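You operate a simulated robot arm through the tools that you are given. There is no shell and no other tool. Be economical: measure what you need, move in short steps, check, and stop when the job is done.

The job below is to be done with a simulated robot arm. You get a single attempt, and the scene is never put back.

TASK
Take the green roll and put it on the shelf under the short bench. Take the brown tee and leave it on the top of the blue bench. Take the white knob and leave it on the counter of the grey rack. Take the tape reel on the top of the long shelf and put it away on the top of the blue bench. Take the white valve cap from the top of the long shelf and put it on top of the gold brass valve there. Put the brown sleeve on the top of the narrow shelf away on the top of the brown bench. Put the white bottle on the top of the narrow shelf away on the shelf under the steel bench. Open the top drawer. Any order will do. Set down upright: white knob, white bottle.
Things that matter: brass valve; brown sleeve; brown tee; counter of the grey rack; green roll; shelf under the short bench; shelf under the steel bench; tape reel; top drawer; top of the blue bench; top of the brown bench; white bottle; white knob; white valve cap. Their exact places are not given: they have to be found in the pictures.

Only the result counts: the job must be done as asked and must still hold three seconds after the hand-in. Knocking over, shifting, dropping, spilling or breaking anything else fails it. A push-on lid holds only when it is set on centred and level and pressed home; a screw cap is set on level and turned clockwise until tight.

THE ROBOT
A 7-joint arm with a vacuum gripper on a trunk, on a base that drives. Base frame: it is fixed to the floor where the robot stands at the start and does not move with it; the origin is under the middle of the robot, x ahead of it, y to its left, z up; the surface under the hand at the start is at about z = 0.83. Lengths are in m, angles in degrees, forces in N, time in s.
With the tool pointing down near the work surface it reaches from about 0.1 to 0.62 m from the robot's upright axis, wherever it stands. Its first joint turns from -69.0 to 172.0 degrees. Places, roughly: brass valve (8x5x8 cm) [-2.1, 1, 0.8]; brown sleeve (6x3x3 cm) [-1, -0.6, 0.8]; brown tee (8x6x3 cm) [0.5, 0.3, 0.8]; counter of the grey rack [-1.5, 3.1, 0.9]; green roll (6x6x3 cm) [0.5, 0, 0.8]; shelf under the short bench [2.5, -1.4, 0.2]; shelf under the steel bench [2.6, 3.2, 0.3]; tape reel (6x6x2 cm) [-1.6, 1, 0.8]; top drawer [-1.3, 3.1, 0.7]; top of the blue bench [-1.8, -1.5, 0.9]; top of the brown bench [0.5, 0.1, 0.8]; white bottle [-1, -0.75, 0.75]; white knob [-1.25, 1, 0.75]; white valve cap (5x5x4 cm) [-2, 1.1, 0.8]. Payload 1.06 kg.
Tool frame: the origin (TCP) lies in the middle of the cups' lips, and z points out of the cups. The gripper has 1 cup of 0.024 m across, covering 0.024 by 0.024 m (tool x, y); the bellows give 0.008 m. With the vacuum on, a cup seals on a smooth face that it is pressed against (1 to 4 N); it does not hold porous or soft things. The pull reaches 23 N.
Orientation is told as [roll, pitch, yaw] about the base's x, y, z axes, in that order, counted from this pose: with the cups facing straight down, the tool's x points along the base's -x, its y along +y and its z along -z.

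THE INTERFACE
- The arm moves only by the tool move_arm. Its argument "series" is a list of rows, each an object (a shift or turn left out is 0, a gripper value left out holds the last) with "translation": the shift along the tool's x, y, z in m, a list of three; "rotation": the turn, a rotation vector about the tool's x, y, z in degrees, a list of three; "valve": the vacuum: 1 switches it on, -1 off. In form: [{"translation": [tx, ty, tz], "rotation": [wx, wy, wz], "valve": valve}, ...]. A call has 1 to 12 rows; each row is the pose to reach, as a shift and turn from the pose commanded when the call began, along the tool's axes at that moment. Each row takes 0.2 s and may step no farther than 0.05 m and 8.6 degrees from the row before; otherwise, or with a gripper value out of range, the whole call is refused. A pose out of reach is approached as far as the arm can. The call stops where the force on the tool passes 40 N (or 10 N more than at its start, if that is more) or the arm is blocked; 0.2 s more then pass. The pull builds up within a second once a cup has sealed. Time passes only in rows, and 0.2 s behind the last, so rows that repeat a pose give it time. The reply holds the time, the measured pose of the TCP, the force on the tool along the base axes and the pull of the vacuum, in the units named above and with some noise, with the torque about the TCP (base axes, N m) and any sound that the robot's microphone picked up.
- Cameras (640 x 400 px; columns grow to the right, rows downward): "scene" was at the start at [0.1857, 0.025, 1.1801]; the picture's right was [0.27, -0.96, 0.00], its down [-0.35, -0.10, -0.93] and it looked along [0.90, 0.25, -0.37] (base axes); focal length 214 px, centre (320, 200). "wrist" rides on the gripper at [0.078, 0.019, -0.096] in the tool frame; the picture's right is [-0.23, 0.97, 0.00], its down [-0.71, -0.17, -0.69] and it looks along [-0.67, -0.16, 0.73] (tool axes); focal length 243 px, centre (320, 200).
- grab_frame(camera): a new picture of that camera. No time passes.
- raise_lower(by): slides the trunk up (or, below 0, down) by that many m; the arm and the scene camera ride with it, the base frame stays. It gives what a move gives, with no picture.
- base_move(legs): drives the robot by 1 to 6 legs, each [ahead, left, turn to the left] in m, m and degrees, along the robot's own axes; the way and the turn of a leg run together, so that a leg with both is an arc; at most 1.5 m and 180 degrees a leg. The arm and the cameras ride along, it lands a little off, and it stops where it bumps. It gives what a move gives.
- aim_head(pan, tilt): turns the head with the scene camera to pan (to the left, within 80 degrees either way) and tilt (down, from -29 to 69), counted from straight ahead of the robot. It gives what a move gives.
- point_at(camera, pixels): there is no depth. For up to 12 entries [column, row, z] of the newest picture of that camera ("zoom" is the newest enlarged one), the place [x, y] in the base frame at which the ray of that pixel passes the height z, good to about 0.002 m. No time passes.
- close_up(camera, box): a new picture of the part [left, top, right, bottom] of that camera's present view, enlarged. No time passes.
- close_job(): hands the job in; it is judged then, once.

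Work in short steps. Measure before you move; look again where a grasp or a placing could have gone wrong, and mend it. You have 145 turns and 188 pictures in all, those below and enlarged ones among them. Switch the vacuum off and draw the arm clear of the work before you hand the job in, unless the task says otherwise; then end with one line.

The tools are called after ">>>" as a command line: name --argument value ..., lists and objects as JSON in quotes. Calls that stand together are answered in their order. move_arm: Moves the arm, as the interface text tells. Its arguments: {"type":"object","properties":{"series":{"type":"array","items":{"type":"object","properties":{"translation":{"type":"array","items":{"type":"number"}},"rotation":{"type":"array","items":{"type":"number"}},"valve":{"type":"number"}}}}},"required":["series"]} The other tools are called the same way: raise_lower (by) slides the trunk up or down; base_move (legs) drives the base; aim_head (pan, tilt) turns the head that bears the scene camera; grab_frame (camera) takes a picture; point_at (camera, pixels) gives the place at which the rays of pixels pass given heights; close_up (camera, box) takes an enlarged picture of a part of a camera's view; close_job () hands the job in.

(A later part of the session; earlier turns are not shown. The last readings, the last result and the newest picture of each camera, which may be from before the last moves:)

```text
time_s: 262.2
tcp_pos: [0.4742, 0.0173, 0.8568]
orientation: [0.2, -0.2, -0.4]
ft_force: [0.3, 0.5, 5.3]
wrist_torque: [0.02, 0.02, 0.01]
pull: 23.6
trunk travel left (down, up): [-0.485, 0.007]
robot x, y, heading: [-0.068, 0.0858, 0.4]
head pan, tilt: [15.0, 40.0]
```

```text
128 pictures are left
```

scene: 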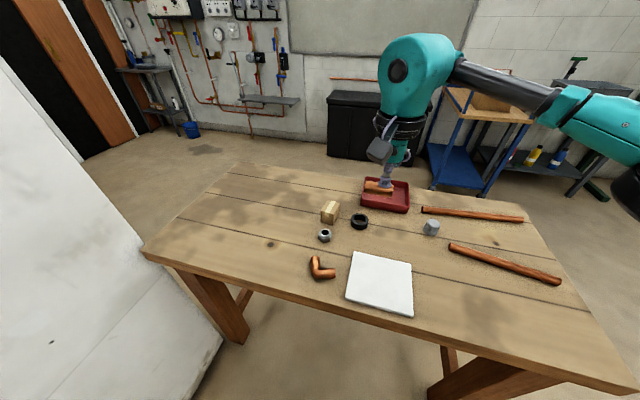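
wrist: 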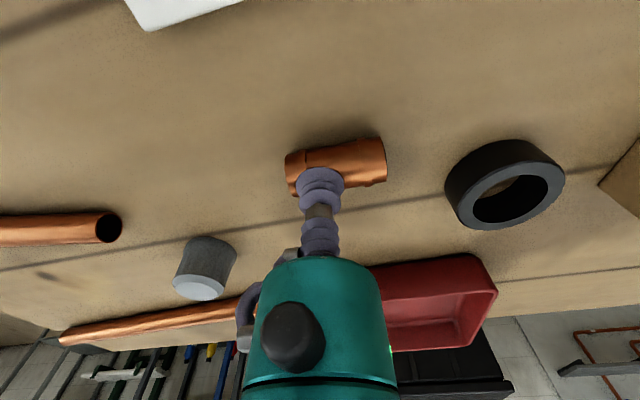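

The sleeve touches the bench. I release it, rise and check that it doesn't roll.

>>> move_arm --series '[{"valve": -1}, {"translation": [0, 0, -0.001]}, {"translation": [0, 0, -0.003]}, {"translation": [0, 0, -0.005]}, {"translation": [0, 0, -0.03]}, {"translation": [0, 0, -0.07]}, {"translation": [0, 0, -0.12]}, {"translation": [0, 0, -0.17]}, {"translation": [0, 0, -0.22]}, {"translation": [0.04, 0.02, -0.24]}, {"translation": [0.08, 0.05, -0.25]}]'

>>> grab_frame --camera "wrist"

>>> grab_frame --camera "scene"

```text
refused: row 11 steps farther than a row can; nothing moved
```

```text
127 pictures are left
```

wrist: 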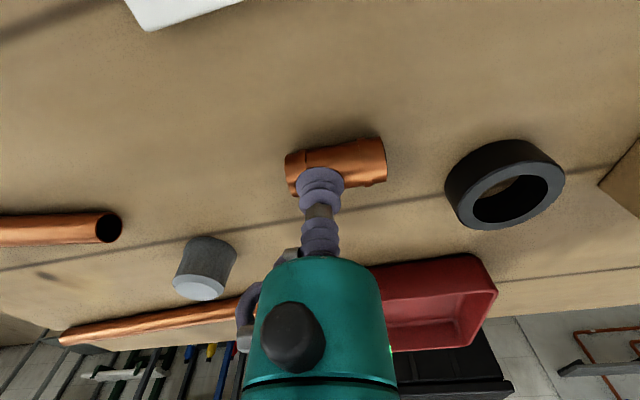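

```text
126 pictures are left
```

scene: 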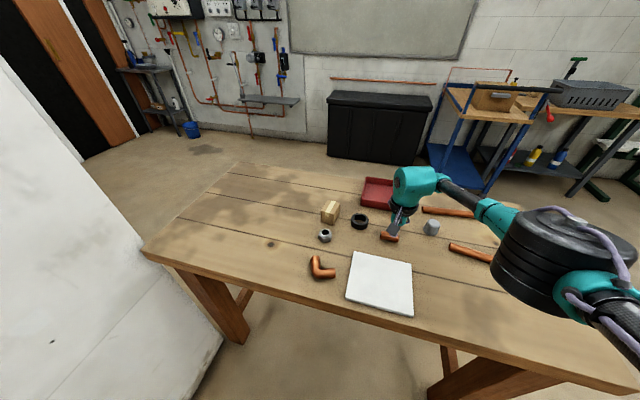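

A row was 1 mm too long, so I resend it with shorter steps.

>>> move_arm --series '[{"valve": -1}, {"translation": [0, 0, -0.001]}, {"translation": [0, 0, -0.003]}, {"translation": [0, 0, -0.005]}, {"translation": [0, 0, -0.03]}, {"translation": [0, 0, -0.07]}, {"translation": [0, 0, -0.11]}, {"translation": [0, 0, -0.15]}, {"translation": [0, 0, -0.19]}, {"translation": [0.03, 0.02, -0.21]}, {"translation": [0.06, 0.04, -0.23]}, {"translation": [0.09, 0.05, -0.25]}]'

>>> grab_frame --camera "scene"

```text
time_s: 264.8
tcp_pos: [0.3848, 0.0678, 1.1045]
orientation: [0.0, -0.1, -0.6]
ft_force: [0.2, 0.1, -0.2]
wrist_torque: [0.01, -0.02, 0.02]
pull: 0.0
trunk travel left (down, up): [-0.485, 0.007]
robot x, y, heading: [-0.0665, 0.0889, 0.6]
head pan, tilt: [15.0, 40.0]
```

```text
125 pictures are left
```

scene: 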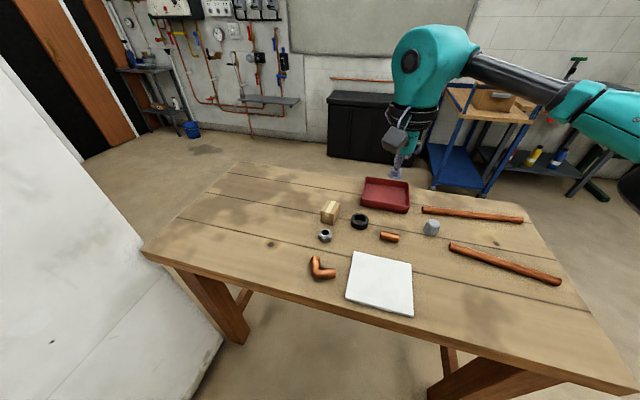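

The sleeve lies still at (390,237). Now for the bottle: I drive back to the narrow shelf.

>>> base_move --legs '[[-0.3, 0, 0], [0, -0.74, 0], [0, 0, -179.4], [0.1, 0, 0]]'

>>> grab_frame --camera "wrist"

>>> aim_head --pan 0 --tilt 40

>>> close_up --camera "scene" --box '[240, 140, 400, 240]'

```text
time_s: 281.3
tcp_pos: [-0.9158, -0.6471, 1.1037]
orientation: [0.0, 0.0, -179.0]
ft_force: [0.0, 0.9, -0.8]
wrist_torque: [0.02, 0.01, -0.01]
pull: 0.1
trunk travel left (down, up): [-0.485, 0.007]
robot x, y, heading: [-0.4645, -0.6583, -178.0]
head pan, tilt: [15.0, 40.0]
```

```text
124 pictures are left
```

wrist: 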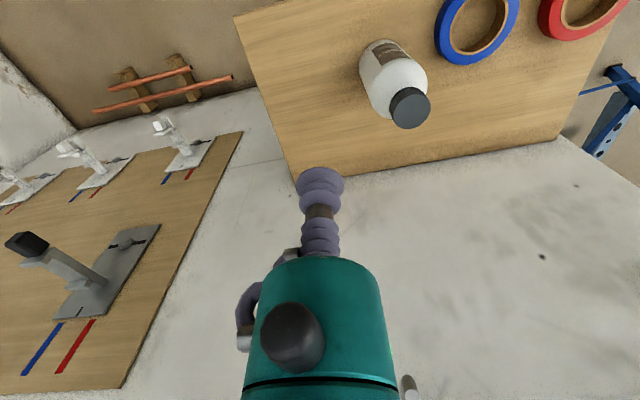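

```text
time_s: 282.1
tcp_pos: [-0.9149, -0.6469, 1.1048]
orientation: [0.1, 0.0, -179.1]
ft_force: [0.3, -0.3, -0.6]
wrist_torque: [0.02, -0.03, -0.03]
pull: 0.0
trunk travel left (down, up): [-0.485, 0.007]
robot x, y, heading: [-0.4621, -0.6521, -178.0]
head pan, tilt: [0.0, 40.0]
```

```text
4.00 times, centred on (320, 190) of scene
```

zoom: 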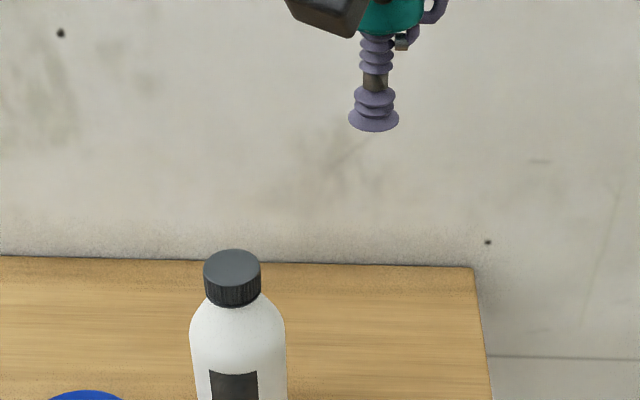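

The bottle's cap top is at wrist (411,109) and zoom (232,266). I triangulate its height.

>>> point_at --camera "wrist" --pixels '[[411, 109, 0.9], [411, 109, 0.96]]'

>>> point_at --camera "zoom" --pixels '[[232, 266, 0.9], [232, 266, 0.96]]'

```text
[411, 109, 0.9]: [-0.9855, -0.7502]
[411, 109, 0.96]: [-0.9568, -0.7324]
```

```text
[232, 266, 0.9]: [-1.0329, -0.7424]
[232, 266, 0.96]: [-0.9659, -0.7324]
```

The cap top is about (-0.955,-0.731,0.968). I move above it and press gently with the vacuum on.

>>> move_arm --series '[{"translation": [-0.02, 0.042, 0.0], "valve": 1}, {"translation": [-0.0413, 0.0834, 0.02]}, {"translation": [-0.0413, 0.0834, 0.06]}, {"translation": [-0.0413, 0.0834, 0.1]}, {"translation": [-0.0413, 0.0834, 0.122]}, {"translation": [-0.0413, 0.0834, 0.13]}, {"translation": [-0.0413, 0.0834, 0.134]}, {"translation": [-0.0413, 0.0834, 0.138]}, {"translation": [-0.0413, 0.0834, 0.141]}, {"translation": [-0.0413, 0.0834, 0.141]}]'

>>> close_up --camera "wrist" --box '[220, 100, 420, 225]'

```text
refused: row 2 steps farther than a row can; nothing moved
```

```text
3.20 times, centred on (320, 162) of wrist
```

zoom: 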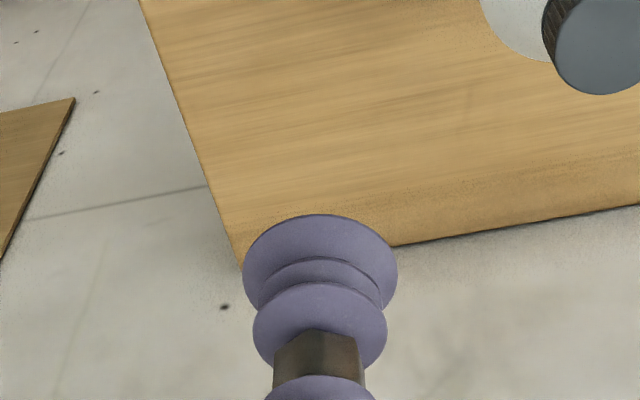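

Row 2 was slightly too long, so I split it.

>>> move_arm --series '[{"translation": [-0.015, 0.03, 0.0], "valve": 1}, {"translation": [-0.03, 0.06, 0.01]}, {"translation": [-0.0413, 0.0834, 0.03]}, {"translation": [-0.0413, 0.0834, 0.07]}, {"translation": [-0.0413, 0.0834, 0.1]}, {"translation": [-0.0413, 0.0834, 0.122]}, {"translation": [-0.0413, 0.0834, 0.13]}, {"translation": [-0.0413, 0.0834, 0.134]}, {"translation": [-0.0413, 0.0834, 0.138]}, {"translation": [-0.0413, 0.0834, 0.141]}, {"translation": [-0.0413, 0.0834, 0.141]}]'

>>> close_up --camera "wrist" --box '[220, 100, 420, 225]'

```text
time_s: 284.5
tcp_pos: [-0.9559, -0.7304, 0.9645]
orientation: [0.1, -0.2, -179.0]
ft_force: [-3.8, 1.9, 19.9]
wrist_torque: [0.04, 0.0, -0.03]
pull: 22.5
trunk travel left (down, up): [-0.485, 0.007]
robot x, y, heading: [-0.4617, -0.658, -177.5]
head pan, tilt: [0.0, 40.0]
```

```text
3.20 times, centred on (320, 162) of wrist
```

zoom: 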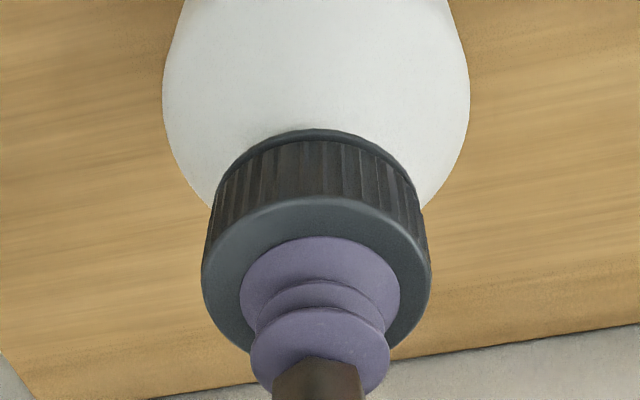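

The bottle is held by its cap. I lift it high, tuck it in, and drive out along the known clear lane to the right of the brown bench.

>>> move_arm --series '[{"translation": [0, 0, -0.03]}, {"translation": [0, 0, -0.07]}, {"translation": [0, 0, -0.11]}, {"translation": [0, 0, -0.15]}, {"translation": [0, 0, -0.19]}, {"translation": [0.03, -0.02, -0.21]}, {"translation": [0.06, -0.04, -0.23]}, {"translation": [0.09, -0.06, -0.24]}]'

>>> base_move --legs '[[-0.1, 0, 0], [0, 0, 177.5], [0, -0.72, 0], [1.45, 0, 0]]'

>>> aim_head --pan 50 --tilt 25

>>> grab_frame --camera "scene"

```text
time_s: 286.3
tcp_pos: [-0.8686, -0.6682, 1.2]
orientation: [0.2, -0.1, -179.1]
ft_force: [0.7, 0.6, -5.5]
wrist_torque: [0.0, 0.0, 0.02]
pull: 22.7
trunk travel left (down, up): [-0.485, 0.007]
robot x, y, heading: [-0.4611, -0.6562, -177.9]
head pan, tilt: [0.0, 40.0]
```

```text
time_s: 308.0
tcp_pos: [1.5214, -1.3097, 1.1993]
orientation: [0.1, 0.0, 1.1]
ft_force: [0.0, 0.9, -4.6]
wrist_torque: [0.01, 0.0, 0.04]
pull: 23.5
trunk travel left (down, up): [-0.485, 0.007]
robot x, y, heading: [1.12, -1.3228, 2.3]
head pan, tilt: [0.0, 40.0]
```

```text
time_s: 309.2
tcp_pos: [1.5203, -1.3085, 1.1995]
orientation: [0.0, -0.1, 1.2]
ft_force: [0.2, -0.3, -5.9]
wrist_torque: [-0.02, 0.03, -0.02]
pull: 22.8
trunk travel left (down, up): [-0.485, 0.007]
robot x, y, heading: [1.1139, -1.3242, 2.0]
head pan, tilt: [50.0, 25.0]
```

```text
120 pictures are left
```

scene: 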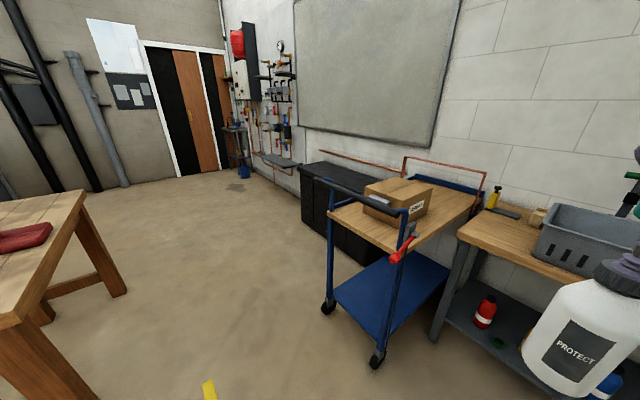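

I can see the roll on its shelf at (497,342). I measure the gap between trolley and brown bench, and the steel bench at (240,150).

>>> point_at --camera "scene" --pixels '[[327, 312, 0.0], [376, 366, 0.0], [85, 192, 0.83], [18, 318, 0.83], [112, 295, 0.0], [210, 388, 0.0], [410, 215, 0.95], [318, 178, 0.95], [302, 225, 0.0], [244, 178, 0.0], [265, 180, 0.0], [232, 128, 0.85]]'

>>> close_up --camera "scene" --box '[200, 90, 328, 200]'

```text
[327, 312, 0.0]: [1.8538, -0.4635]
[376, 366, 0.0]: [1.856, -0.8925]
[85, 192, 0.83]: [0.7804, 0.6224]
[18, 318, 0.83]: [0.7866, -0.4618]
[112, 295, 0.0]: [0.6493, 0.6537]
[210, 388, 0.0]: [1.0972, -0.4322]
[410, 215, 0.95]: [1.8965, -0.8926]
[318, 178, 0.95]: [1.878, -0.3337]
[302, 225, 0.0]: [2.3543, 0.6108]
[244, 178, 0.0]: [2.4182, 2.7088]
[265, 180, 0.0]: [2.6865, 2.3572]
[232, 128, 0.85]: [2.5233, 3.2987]
```

```text
3.64 times, centred on (264, 145) of scene
```

zoom: 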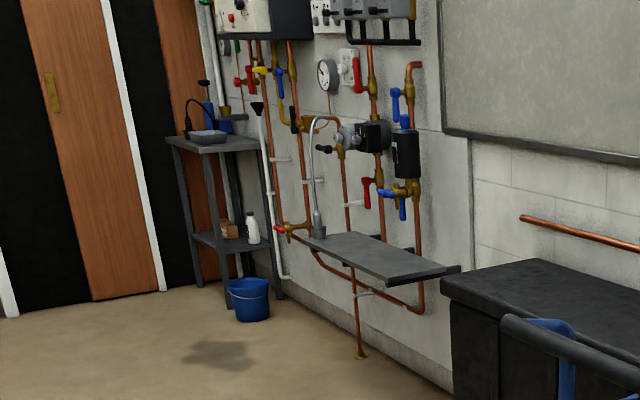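

The corridor between bench (x≈0.79) and trolley (x≈1.85) is about a metre wide. I drive up it at x≈1.45 to get near the steel bench.

>>> base_move --legs '[[0.34, 0, 0], [0, 0, 88], [1.4, 0, 0], [1.3, 0, 0]]'

>>> aim_head --pan -25 --tilt 25

>>> grab_frame --camera "scene"

>>> aim_head --pan 60 --tilt 20

>>> grab_frame --camera "scene"

```text
time_s: 327.7
tcp_pos: [1.4408, 1.7585, 1.1993]
orientation: [0.0, -0.1, 89.8]
ft_force: [0.5, 0.3, -5.1]
wrist_torque: [-0.02, -0.01, -0.01]
pull: 22.9
trunk travel left (down, up): [-0.485, 0.007]
robot x, y, heading: [1.4461, 1.3523, 90.7]
head pan, tilt: [50.0, 25.0]
```

```text
time_s: 329.1
tcp_pos: [1.442, 1.7587, 1.1997]
orientation: [0.0, 0.0, 89.8]
ft_force: [-0.6, 0.2, -4.6]
wrist_torque: [0.0, 0.01, 0.01]
pull: 22.9
trunk travel left (down, up): [-0.485, 0.007]
robot x, y, heading: [1.4444, 1.3547, 90.7]
head pan, tilt: [-25.0, 25.0]
```

```text
118 pictures are left
```

scene: 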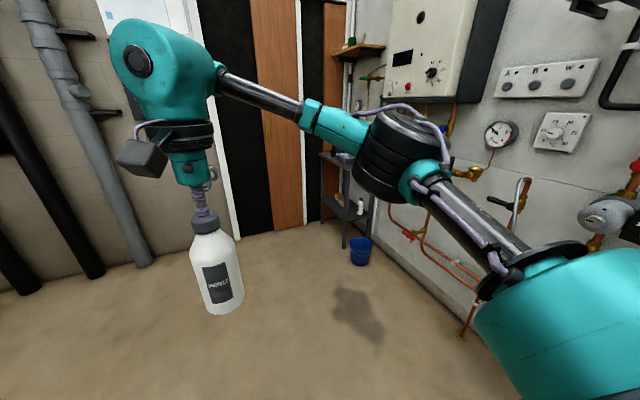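

```text
time_s: 330.7
tcp_pos: [1.4416, 1.7579, 1.2002]
orientation: [0.0, 0.0, 89.8]
ft_force: [-0.2, 0.0, -5.8]
wrist_torque: [-0.01, 0.02, 0.02]
pull: 23.1
trunk travel left (down, up): [-0.485, 0.007]
robot x, y, heading: [1.4457, 1.3548, 90.8]
head pan, tilt: [60.0, 20.0]
```

```text
117 pictures are left
```

scene: 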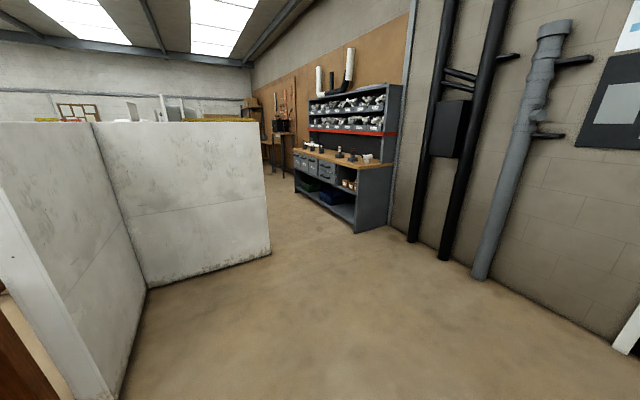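

The grey rack shows at (345,140) in the second picture. I turn the head to the steel bench in the corner and zoom.

>>> aim_head --pan -38 --tilt 25

>>> close_up --camera "scene" --box '[200, 110, 360, 260]'

```text
time_s: 332.5
tcp_pos: [1.4412, 1.7588, 1.1991]
orientation: [0.0, 0.0, 89.8]
ft_force: [-0.4, 0.3, -5.2]
wrist_torque: [-0.02, -0.03, -0.01]
pull: 23.0
trunk travel left (down, up): [-0.485, 0.007]
robot x, y, heading: [1.4389, 1.356, 90.9]
head pan, tilt: [-38.0, 25.0]
```

```text
2.67 times, centred on (280, 185) of scene
```

zoom: 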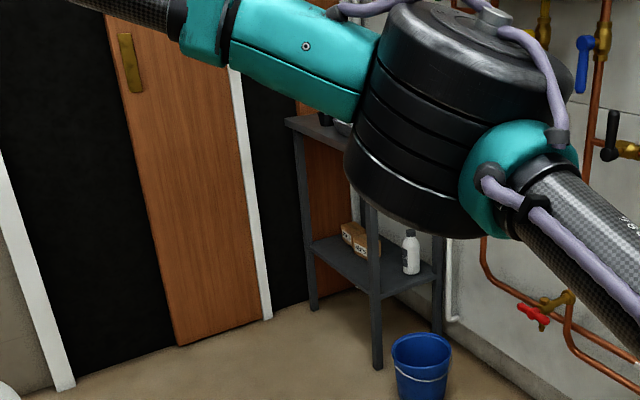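

>>> point_at --camera "zoom" --pixels '[[312, 308, 0.0], [377, 365, 0.0], [438, 330, 0.0], [420, 395, 0.0], [310, 245, 0.3], [372, 290, 0.3], [440, 275, 0.3], [411, 272, 0.3], [350, 240, 0.3], [287, 125, 0.85], [370, 255, 0.3]]'

```text
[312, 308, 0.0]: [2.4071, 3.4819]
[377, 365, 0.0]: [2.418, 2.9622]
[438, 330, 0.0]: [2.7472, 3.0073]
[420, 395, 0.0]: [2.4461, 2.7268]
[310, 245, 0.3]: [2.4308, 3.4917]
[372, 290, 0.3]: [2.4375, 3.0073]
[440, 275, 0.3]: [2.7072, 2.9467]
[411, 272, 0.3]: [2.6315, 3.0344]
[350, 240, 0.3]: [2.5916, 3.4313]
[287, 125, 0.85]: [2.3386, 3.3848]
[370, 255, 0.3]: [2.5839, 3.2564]
```

The steel bench's legs span x 2.41–2.75, y 2.96–3.48, with the shelf at about z 0.3. A box and a bottle stand at its back, and a bucket at (2.45,2.72). I'll approach facing +x at y≈3.2 and lower the bottle there.

>>> base_move --legs '[[1.0, 0, 0], [0, 0, -91], [-0.1, 0.82, 0]]'

>>> raise_lower --by -0.4

>>> raise_lower --by -0.08

>>> aim_head --pan 0 --tilt 20

>>> grab_frame --camera "scene"

```text
time_s: 348.8
tcp_pos: [1.7412, 3.1758, 1.1986]
orientation: [-0.1, 0.1, -1.9]
ft_force: [1.1, -0.3, -5.2]
wrist_torque: [-0.01, 0.02, 0.03]
pull: 23.2
trunk travel left (down, up): [-0.485, 0.007]
robot x, y, heading: [1.3349, 3.1787, -0.5]
head pan, tilt: [-38.0, 25.0]
```

```text
time_s: 352.6
tcp_pos: [1.7403, 3.1758, 0.7991]
orientation: [-0.2, -0.1, -1.9]
ft_force: [-0.3, 0.7, -5.9]
wrist_torque: [0.01, 0.03, -0.01]
pull: 23.3
trunk travel left (down, up): [-0.085, 0.407]
robot x, y, heading: [1.3348, 3.1864, -1.0]
head pan, tilt: [-38.0, 25.0]
```

```text
time_s: 353.8
tcp_pos: [1.7402, 3.175, 0.7191]
orientation: [0.0, 0.0, -2.0]
ft_force: [-0.1, 0.0, -4.8]
wrist_torque: [0.01, -0.01, 0.02]
pull: 22.8
trunk travel left (down, up): [-0.005, 0.487]
robot x, y, heading: [1.3355, 3.1826, -0.5]
head pan, tilt: [-38.0, 25.0]
```

```text
time_s: 354.8
tcp_pos: [1.7391, 3.1748, 0.7183]
orientation: [0.0, 0.1, -1.9]
ft_force: [-0.2, 1.2, -4.3]
wrist_torque: [-0.02, 0.01, 0.0]
pull: 22.7
trunk travel left (down, up): [-0.005, 0.487]
robot x, y, heading: [1.3354, 3.1837, -0.6]
head pan, tilt: [0.0, 20.0]
```

```text
115 pictures are left
```

scene: 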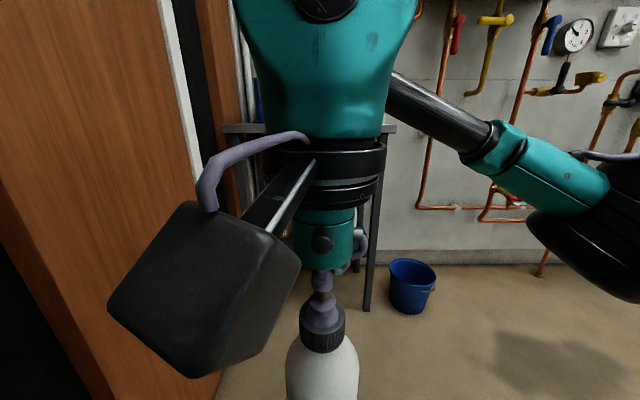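

I lower the arm by 0.21 m so that the bottle hangs a little above shelf height, and look again.

>>> move_arm --series '[{"translation": [0, 0, 0.04]}, {"translation": [0, 0, 0.08]}, {"translation": [0, 0, 0.12]}, {"translation": [0, 0, 0.16]}, {"translation": [0, 0, 0.2]}, {"translation": [0, 0, 0.215]}]'

>>> grab_frame --camera "scene"

>>> grab_frame --camera "wrist"

```text
time_s: 356.2
tcp_pos: [1.7401, 3.1768, 0.5051]
orientation: [0.0, 0.0, -1.9]
ft_force: [0.6, -0.2, -6.2]
wrist_torque: [-0.03, 0.03, 0.02]
pull: 22.9
trunk travel left (down, up): [-0.005, 0.487]
robot x, y, heading: [1.3323, 3.1841, -0.6]
head pan, tilt: [0.0, 20.0]
```

```text
114 pictures are left
```

scene: 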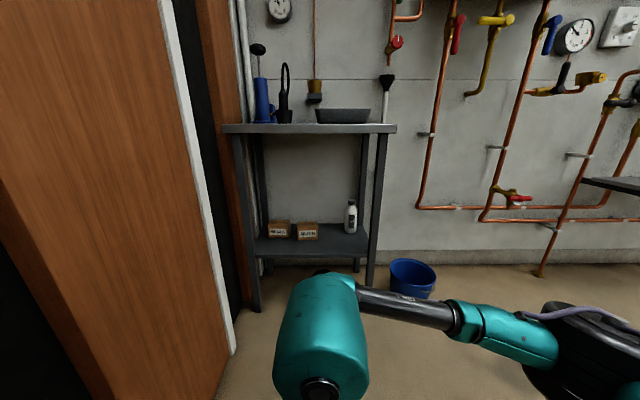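

```text
113 pictures are left
```

wrist: 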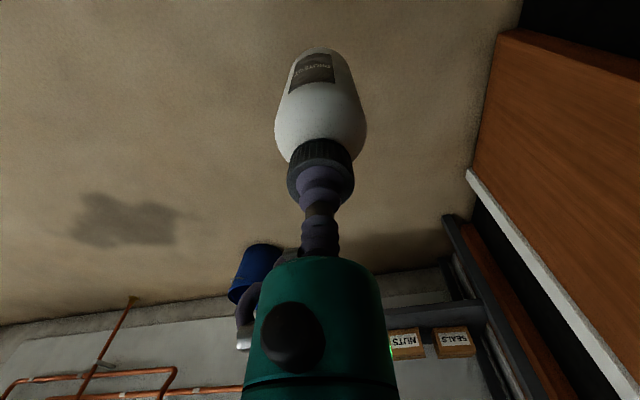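

I measure the bench again from here: feet, shelf edge, items, top edge, and the door frame.

>>> point_at --camera "scene" --pixels '[[256, 312, 0.0], [371, 286, 0.0], [262, 257, 0.3], [366, 256, 0.3], [350, 233, 0.3], [307, 240, 0.3], [279, 238, 0.3], [230, 132, 0.8], [392, 131, 0.8], [234, 355, 0.0], [314, 257, 0.27], [410, 298, 0.0]]'

```text
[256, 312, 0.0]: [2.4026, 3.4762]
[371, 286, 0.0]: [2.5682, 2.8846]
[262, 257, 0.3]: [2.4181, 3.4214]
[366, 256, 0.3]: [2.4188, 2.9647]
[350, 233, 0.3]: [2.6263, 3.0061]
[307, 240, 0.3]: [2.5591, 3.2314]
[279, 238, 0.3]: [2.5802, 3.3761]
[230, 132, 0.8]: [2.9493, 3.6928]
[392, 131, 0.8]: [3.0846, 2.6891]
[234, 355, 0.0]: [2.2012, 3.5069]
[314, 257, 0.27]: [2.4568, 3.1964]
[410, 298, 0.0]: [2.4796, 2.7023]
```

The shelf edge is at x≈2.42, z≈0.30. The gap at y≈3.115 between the "nuts" box and the other bottle is free. I drive ahead 0.62 m and right 0.06 m.

>>> base_move --legs '[[0.62, -0.06, 0.6]]'

>>> grab_frame --camera "scene"

>>> grab_frame --camera "wrist"

```text
time_s: 359.5
tcp_pos: [2.3188, 3.1175, 0.504]
orientation: [-0.2, 0.1, -0.3]
ft_force: [-1.0, 0.3, -5.7]
wrist_torque: [0.02, 0.0, -0.02]
pull: 23.0
trunk travel left (down, up): [-0.005, 0.487]
robot x, y, heading: [1.9217, 3.1194, -0.3]
head pan, tilt: [0.0, 20.0]
stopped in leg 1: the robot was blocked; the commanded pose is now the measured one
```

```text
112 pictures are left
```

scene: 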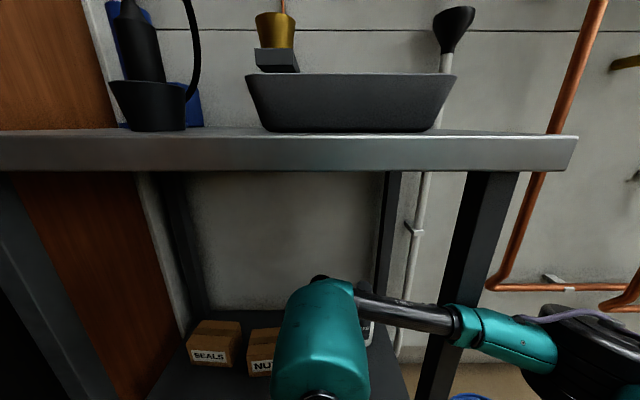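

```text
111 pictures are left
```

wrist: 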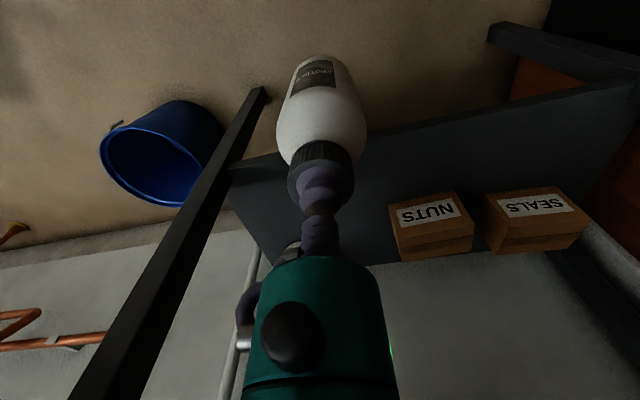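

The base was blocked 4 cm short, so I look down to see whether the forearm is touching the right front leg.

>>> aim_head --pan -25 --tilt 50

>>> grab_frame --camera "scene"

```text
time_s: 360.4
tcp_pos: [2.3173, 3.1171, 0.5033]
orientation: [-0.2, 0.3, -0.5]
ft_force: [0.4, -1.2, -5.1]
wrist_torque: [0.02, 0.03, 0.04]
pull: 22.9
trunk travel left (down, up): [-0.005, 0.487]
robot x, y, heading: [1.924, 3.1187, -0.4]
head pan, tilt: [-25.0, 50.0]
```

```text
110 pictures are left
```

scene: 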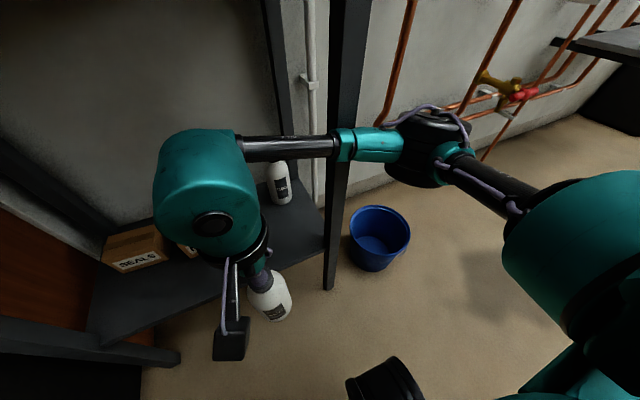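

The forearm presses on the right front leg at (342,145). I'll back off, stretch the arm ahead and to the left so the forearm comes from behind, and enter again from further right.

>>> base_move --legs '[[-0.3, -0.2, 0.4]]'

>>> move_arm --series '[{"translation": [-0.015, 0.035, 0]}, {"translation": [-0.03, 0.07, 0]}, {"translation": [-0.045, 0.105, 0]}, {"translation": [-0.06, 0.14, 0]}, {"translation": [-0.075, 0.175, 0]}, {"translation": [-0.09, 0.21, 0]}, {"translation": [-0.105, 0.245, 0]}]'

>>> grab_frame --camera "scene"

```text
time_s: 362.9
tcp_pos: [2.0231, 2.9164, 0.5004]
orientation: [-0.1, 0.7, -0.3]
ft_force: [0.0, 0.3, -5.4]
wrist_torque: [-0.01, 0.01, -0.02]
pull: 22.4
trunk travel left (down, up): [-0.005, 0.487]
robot x, y, heading: [1.6236, 2.9191, -0.2]
head pan, tilt: [-25.0, 50.0]
```

```text
time_s: 364.5
tcp_pos: [2.1191, 3.1361, 0.4988]
orientation: [-0.1, 0.7, -0.1]
ft_force: [0.5, 0.9, -4.9]
wrist_torque: [0.01, 0.0, 0.01]
pull: 22.9
out of reach, approached as far as the arm can: row 7
trunk travel left (down, up): [-0.005, 0.487]
robot x, y, heading: [1.6203, 2.9167, 0.2]
head pan, tilt: [-25.0, 50.0]
```

```text
109 pictures are left
```

scene: 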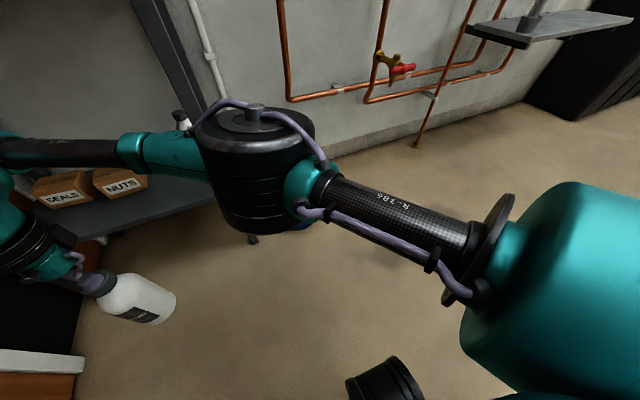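

Stretched like this the forearm comes in more from behind. Turning the base 14° left adds to that, so I turn, then drive in along a line that brings the bottle to about (2.465,3.175).

>>> base_move --legs '[[0, 0, 14]]'

>>> base_move --legs '[[0.2, -0.09, 0]]'

>>> grab_frame --camera "scene"

>>> grab_frame --camera "wrist"

```text
time_s: 365.7
tcp_pos: [2.0528, 3.2486, 0.4989]
orientation: [-0.1, 0.7, 13.8]
ft_force: [-1.0, 0.4, -5.7]
wrist_torque: [0.0, -0.01, 0.01]
pull: 22.3
trunk travel left (down, up): [-0.005, 0.487]
robot x, y, heading: [1.6224, 2.9173, 13.9]
head pan, tilt: [-25.0, 50.0]
```

```text
time_s: 367.4
tcp_pos: [2.2659, 3.2089, 0.498]
orientation: [-0.2, 0.7, 13.9]
ft_force: [-1.0, 0.2, -5.6]
wrist_torque: [-0.02, -0.02, 0.0]
pull: 23.0
trunk travel left (down, up): [-0.005, 0.487]
robot x, y, heading: [1.8399, 2.8772, 14.0]
head pan, tilt: [-25.0, 50.0]
```

```text
108 pictures are left
```

scene: 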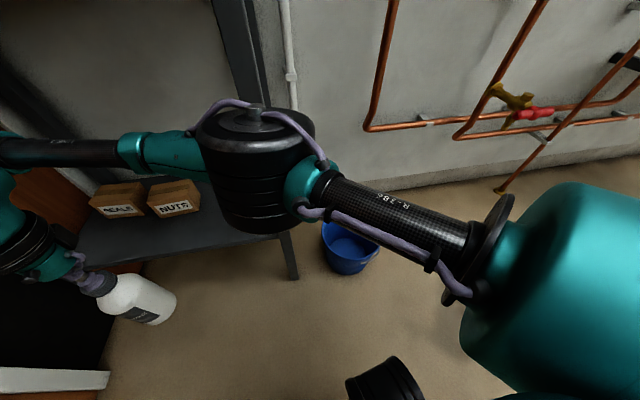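

```text
107 pictures are left
```

wrist: 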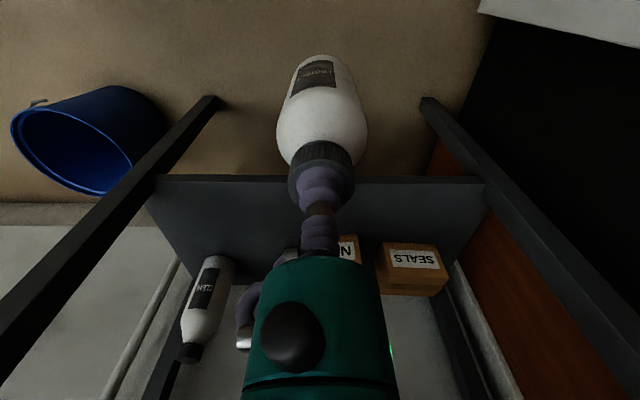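

From this picture the elbow drum sits at about (2.20,2.94) and would hit the leg. The forearm swings the right way only when the target lies straight ahead or to the right of the stretched arm. I back off, turn right to heading about -24°, and line up at y≈3.19.

>>> base_move --legs '[[-0.3, 0, 0], [0, 0, -37.7], [-0.11, 0.377, 0]]'

>>> aim_head --pan 10 --tilt 40

>>> grab_frame --camera "scene"

```text
time_s: 374.7
tcp_pos: [2.1426, 3.1989, 0.4982]
orientation: [-0.1, 0.6, -24.2]
ft_force: [-0.6, 0.4, -4.3]
wrist_torque: [-0.02, 0.04, 0.0]
pull: 23.0
trunk travel left (down, up): [-0.005, 0.487]
robot x, y, heading: [1.6064, 3.2013, -24.4]
head pan, tilt: [-25.0, 50.0]
```

```text
time_s: 375.7
tcp_pos: [2.1438, 3.1991, 0.4979]
orientation: [-0.1, 0.7, -24.2]
ft_force: [-0.5, -0.1, -5.3]
wrist_torque: [0.0, 0.0, 0.03]
pull: 22.8
trunk travel left (down, up): [-0.005, 0.487]
robot x, y, heading: [1.6065, 3.2038, -24.4]
head pan, tilt: [10.0, 40.0]
```

```text
106 pictures are left
```

scene: 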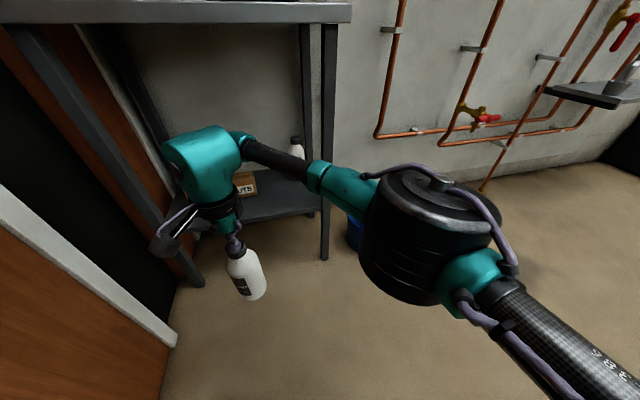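

Now the forearm comes from behind. I drive the last 0.3 m straight along +x.

>>> base_move --legs '[[0.279, 0.12, 0]]'

>>> grab_frame --camera "scene"

>>> grab_frame --camera "wrist"

```text
time_s: 377.8
tcp_pos: [2.4476, 3.1934, 0.4972]
orientation: [-0.1, 0.7, -24.1]
ft_force: [-0.2, -0.3, -5.7]
wrist_torque: [0.01, -0.01, 0.0]
pull: 22.9
trunk travel left (down, up): [-0.005, 0.487]
robot x, y, heading: [1.9097, 3.1932, -24.4]
head pan, tilt: [10.0, 40.0]
```

```text
105 pictures are left
```

scene: 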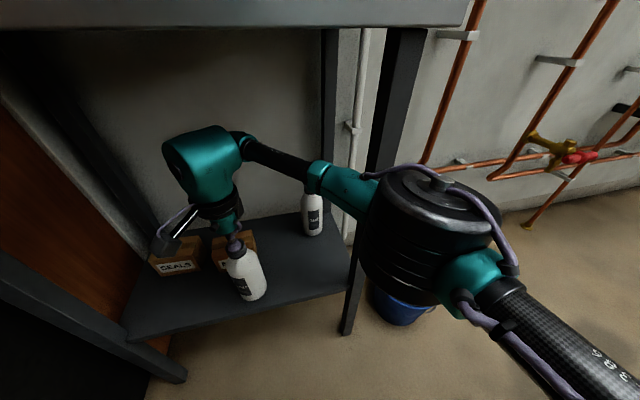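

```text
104 pictures are left
```

wrist: 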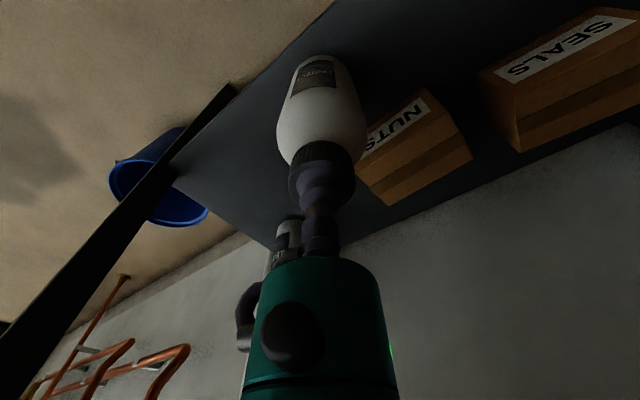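

The bottle hangs over the shelf. I nudge the base 3–4 cm further in and right of the "nuts" box, then lower.

>>> base_move --legs '[[0.046, -0.017, 0]]'

>>> move_arm --series '[{"translation": [0, 0, 0.01]}, {"translation": [0, 0, 0.017]}, {"translation": [0, 0, 0.022]}, {"translation": [0, 0, 0.026]}, {"translation": [0, 0, 0.029]}, {"translation": [0, 0, 0.032]}]'

>>> grab_frame --camera "wrist"

>>> grab_frame --camera "scene"

```text
time_s: 378.7
tcp_pos: [2.4841, 3.1567, 0.4987]
orientation: [-0.1, 0.7, -24.1]
ft_force: [-0.4, 0.8, -5.3]
wrist_torque: [0.02, 0.03, 0.02]
pull: 22.7
trunk travel left (down, up): [-0.005, 0.487]
robot x, y, heading: [1.9418, 3.1621, -24.3]
head pan, tilt: [10.0, 40.0]
```

```text
time_s: 379.6
tcp_pos: [2.4838, 3.158, 0.4831]
orientation: [0.4, 0.5, -24.1]
ft_force: [1.7, -2.3, 14.8]
wrist_torque: [-0.03, 0.07, 0.05]
pull: 22.6
trunk travel left (down, up): [-0.005, 0.487]
robot x, y, heading: [1.9421, 3.1605, -23.8]
head pan, tilt: [10.0, 40.0]
stopped in row 4: the force on the tool passed its limit at 47 N (the readings are from after the stop); the commanded pose is now the measured one
```

```text
103 pictures are left
```

wrist: 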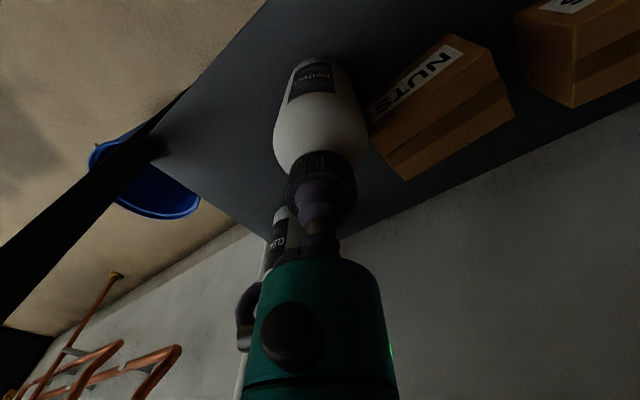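

```text
102 pictures are left
```

scene: 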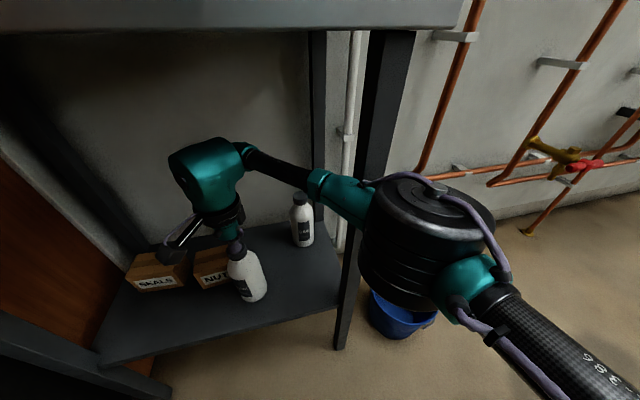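

The bottle stands on the shelf. I release, rise 4 cm, look, then back straight out.

>>> move_arm --series '[{"valve": -1}, {"translation": [0, 0, -0.003]}, {"translation": [0, 0, -0.005]}, {"translation": [0, 0, -0.008]}, {"translation": [0, 0, -0.02]}, {"translation": [0, 0, -0.04]}]'

>>> base_move --legs '[[-0.32, -0.145, 0], [-0.3, 0, 0]]'

>>> grab_frame --camera "scene"

```text
time_s: 380.9
tcp_pos: [2.4848, 3.1574, 0.5204]
orientation: [0.1, 0.5, -24.1]
ft_force: [-0.1, 0.0, 0.7]
wrist_torque: [-0.01, 0.03, -0.03]
pull: 0.1
trunk travel left (down, up): [-0.005, 0.487]
robot x, y, heading: [1.9425, 3.1617, -24.0]
head pan, tilt: [10.0, 40.0]
```

```text
time_s: 384.8
tcp_pos: [1.8659, 3.2719, 0.5194]
orientation: [0.2, 0.6, -24.2]
ft_force: [0.4, -0.3, 0.5]
wrist_torque: [-0.01, -0.02, -0.03]
pull: 0.0
trunk travel left (down, up): [-0.005, 0.487]
robot x, y, heading: [1.3272, 3.2747, -24.2]
head pan, tilt: [10.0, 40.0]
```

```text
101 pictures are left
```

scene: 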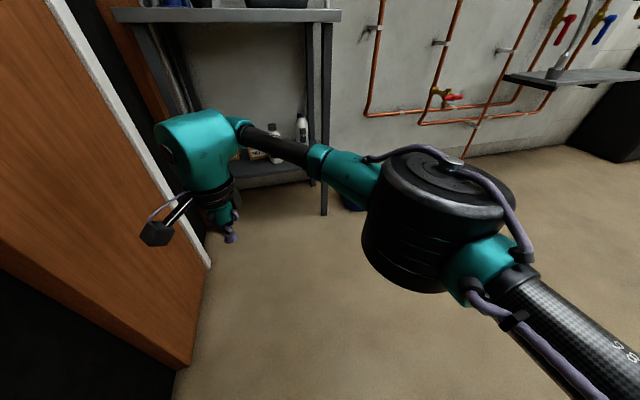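

The bottle stands upright at (275,140). I raise the trunk, tuck in the arm, and drive to the area north of the partition to find the long shelf.

>>> raise_lower --by 0.4

>>> move_arm --series '[{"translation": [0.03, -0.03, -0.02]}, {"translation": [0.06, -0.06, -0.04]}, {"translation": [0.09, -0.09, -0.06]}, {"translation": [0.11, -0.12, -0.09]}, {"translation": [0.12, -0.15, -0.12]}, {"translation": [0.13, -0.18, -0.15]}, {"translation": [0.13, -0.21, -0.18]}]'

>>> base_move --legs '[[0.35, -0.8, 0], [0, 0, -156], [1.0, 0, 0]]'

>>> aim_head --pan 0 --tilt 15

>>> grab_frame --camera "scene"

```text
time_s: 388.7
tcp_pos: [1.8315, 3.2881, 1.079]
orientation: [0.2, -21.6, -24.2]
ft_force: [-0.8, -0.7, -0.1]
wrist_torque: [-0.01, 0.01, 0.0]
pull: 0.1
trunk travel left (down, up): [-0.405, 0.087]
robot x, y, heading: [1.325, 3.2731, -24.0]
head pan, tilt: [10.0, 40.0]
```

```text
time_s: 390.3
tcp_pos: [1.598, 3.1716, 1.1945]
orientation: [1.7, -20.1, -30.3]
ft_force: [0.8, -0.2, 1.0]
wrist_torque: [-0.01, 0.01, 0.05]
pull: 0.1
trunk travel left (down, up): [-0.405, 0.087]
robot x, y, heading: [1.325, 3.2756, -24.4]
head pan, tilt: [10.0, 40.0]
stopped in row 7: the force on the tool passed its limit at 94 N (the readings are from after the stop); the commanded pose is now the measured one
```

```text
time_s: 408.7
tcp_pos: [0.0514, 2.3066, 1.1958]
orientation: [1.8, -19.8, 177.4]
ft_force: [0.8, 0.2, 0.4]
wrist_torque: [0.01, 0.01, 0.05]
pull: 0.0
trunk travel left (down, up): [-0.405, 0.087]
robot x, y, heading: [0.3395, 2.3448, -176.3]
head pan, tilt: [10.0, 40.0]
```

```text
time_s: 409.6
tcp_pos: [0.0529, 2.3065, 1.1952]
orientation: [1.8, -20.2, 177.6]
ft_force: [-0.1, -0.5, 0.3]
wrist_torque: [-0.03, -0.07, -0.04]
pull: 0.0
trunk travel left (down, up): [-0.405, 0.087]
robot x, y, heading: [0.3409, 2.3374, -176.5]
head pan, tilt: [0.0, 15.0]
```

```text
100 pictures are left
```

scene: 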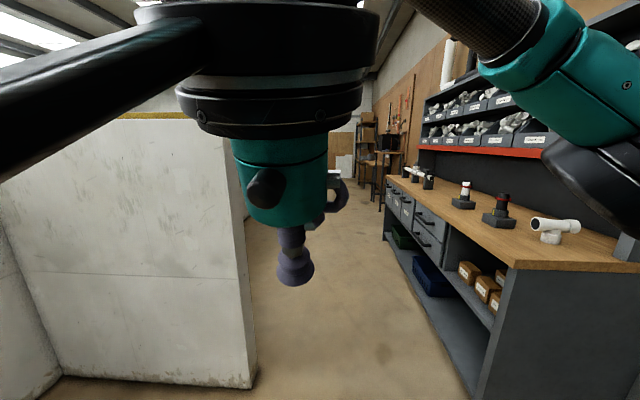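

The hand got tilted 20° and pulled too near the robot's body. I straighten it and move it ahead, then measure the wall corner at (252,388) and rack.

>>> move_arm --series '[{"translation": [-0.03, 0, -0.01], "rotation": [0.5, 5, 0]}, {"translation": [-0.06, 0, -0.01], "rotation": [1, 12, 0]}, {"translation": [-0.09, 0, -0.01], "rotation": [1.8, 20, 0]}]'

>>> point_at --camera "scene" --pixels '[[252, 388, 0.0], [60, 372, 0.0], [508, 270, 0.87], [388, 178, 0.87], [480, 395, 0.0], [385, 235, 0.0], [260, 200, 0.0], [310, 190, 0.0]]'

>>> grab_frame --camera "scene"

```text
time_s: 410.4
tcp_pos: [-0.0293, 2.3123, 1.2349]
orientation: [0.1, 0.2, 177.7]
ft_force: [0.4, -0.4, -0.7]
wrist_torque: [-0.02, 0.01, 0.05]
pull: 0.1
trunk travel left (down, up): [-0.405, 0.087]
robot x, y, heading: [0.342, 2.3427, -176.5]
head pan, tilt: [0.0, 15.0]
```

```text
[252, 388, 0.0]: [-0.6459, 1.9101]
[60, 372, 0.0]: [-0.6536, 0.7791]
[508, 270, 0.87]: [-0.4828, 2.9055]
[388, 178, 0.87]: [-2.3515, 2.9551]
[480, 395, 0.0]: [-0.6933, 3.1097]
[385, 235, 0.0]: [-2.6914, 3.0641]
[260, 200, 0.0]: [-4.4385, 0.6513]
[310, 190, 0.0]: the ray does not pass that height
```

```text
99 pictures are left
```

scene: 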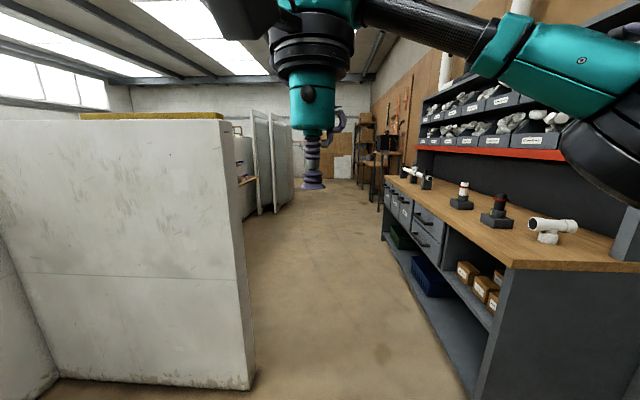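

A passage about 1 m wide lies between the partition end (y≈1.91) and the rack front (y≈2.95). I drive through and turn to face the shelf bay at the left.

>>> base_move --legs '[[0, 0, -3.5], [1.0, 0, 0], [0.9, 0, 0], [0, 0, 90]]'

>>> aim_head --pan -5 --tilt 30

>>> grab_frame --camera "scene"

```text
time_s: 424.3
tcp_pos: [-1.5621, 1.9564, 1.2346]
orientation: [0.1, 0.1, -94.9]
ft_force: [-0.5, -0.3, -0.7]
wrist_torque: [0.03, 0.01, -0.03]
pull: 0.1
trunk travel left (down, up): [-0.405, 0.087]
robot x, y, heading: [-1.5733, 2.3248, -89.2]
head pan, tilt: [0.0, 15.0]
```

```text
time_s: 425.1
tcp_pos: [-1.5625, 1.9561, 1.2336]
orientation: [0.1, 0.0, -94.9]
ft_force: [0.7, 0.0, -0.2]
wrist_torque: [-0.01, 0.01, 0.01]
pull: 0.0
trunk travel left (down, up): [-0.405, 0.087]
robot x, y, heading: [-1.5738, 2.3289, -89.3]
head pan, tilt: [-5.0, 30.0]
```

```text
98 pictures are left
```

scene: 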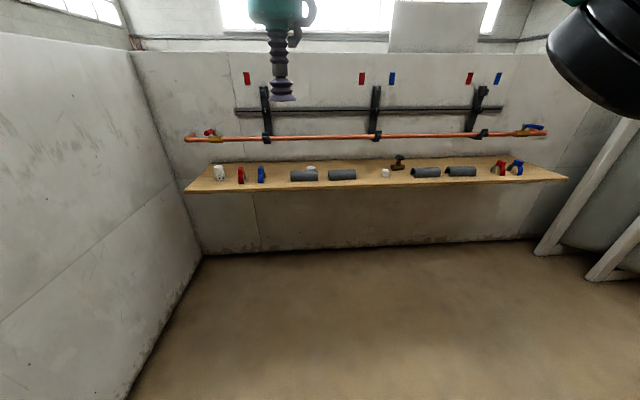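

The long shelf is in view at rows 160–190, and I zoom in on it.

>>> close_up --camera "scene" --box '[180, 130, 380, 210]'

>>> close_up --camera "scene" --box '[370, 130, 570, 210]'

```text
3.20 times, centred on (280, 170) of scene
```

zoom: 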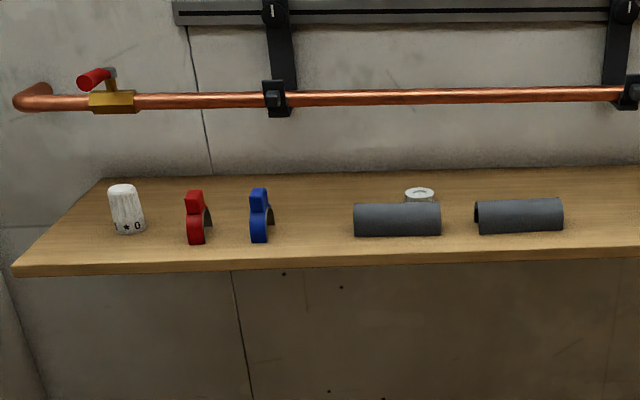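

```text
3.20 times, centred on (470, 170) of scene
```

zoom: 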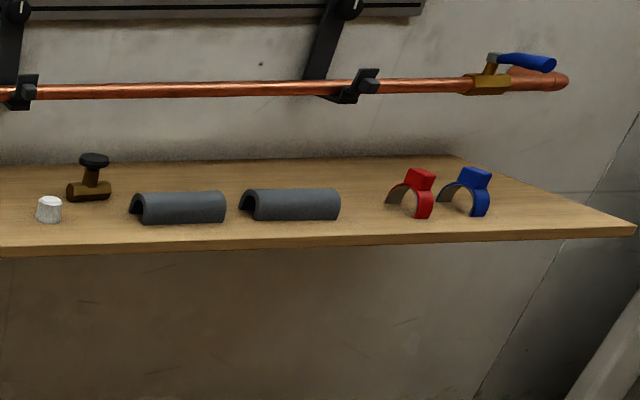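

The white knob is at (219,173), the reel at (311,169) behind a grey half-pipe, the cap at (385,174), and the brass valve at (397,163). I measure roughly and drive closer.

>>> point_at --camera "scene" --pixels '[[219, 180, 0.76], [311, 172, 0.76], [385, 177, 0.76], [398, 170, 0.77], [190, 190, 0.76], [565, 180, 0.76], [320, 190, 0.76], [300, 137, 1.0], [200, 260, 0.0]]'

>>> base_move --legs '[[0.72, 0.15, -0.8]]'

>>> grab_frame --camera "scene"

>>> grab_frame --camera "wrist"

```text
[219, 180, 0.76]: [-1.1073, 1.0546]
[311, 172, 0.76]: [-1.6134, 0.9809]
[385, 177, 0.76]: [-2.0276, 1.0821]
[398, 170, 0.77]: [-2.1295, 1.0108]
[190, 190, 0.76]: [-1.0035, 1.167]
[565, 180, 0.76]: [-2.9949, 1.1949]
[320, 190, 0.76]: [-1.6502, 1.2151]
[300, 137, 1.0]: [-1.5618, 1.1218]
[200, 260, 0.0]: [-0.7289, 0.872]
```

```text
time_s: 429.1
tcp_pos: [-1.4133, 1.2398, 1.2334]
orientation: [0.1, 0.1, -96.1]
ft_force: [-0.4, 0.5, -0.6]
wrist_torque: [0.05, 0.02, 0.03]
pull: 0.2
trunk travel left (down, up): [-0.405, 0.087]
robot x, y, heading: [-1.4179, 1.6098, -90.1]
head pan, tilt: [-5.0, 30.0]
```

```text
95 pictures are left
```

scene: 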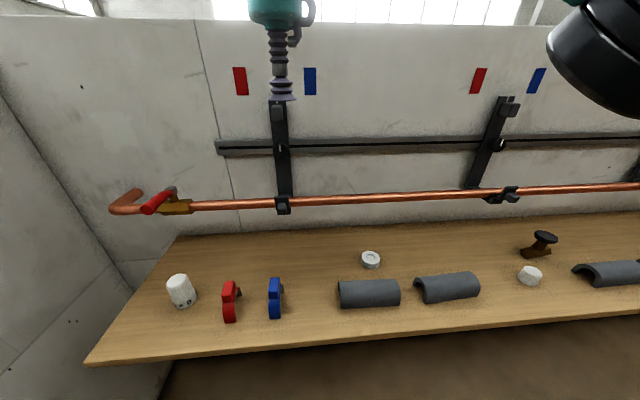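

```text
94 pictures are left
```

wrist: 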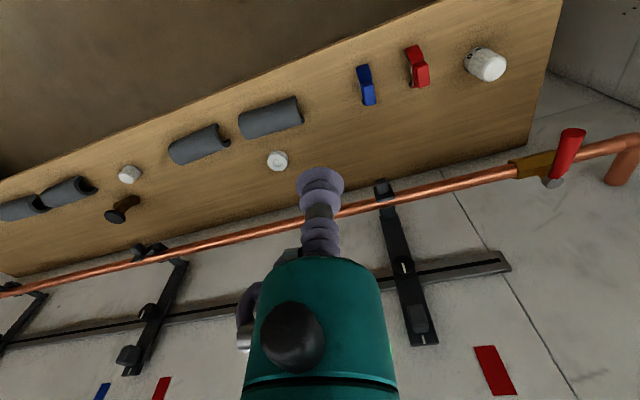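

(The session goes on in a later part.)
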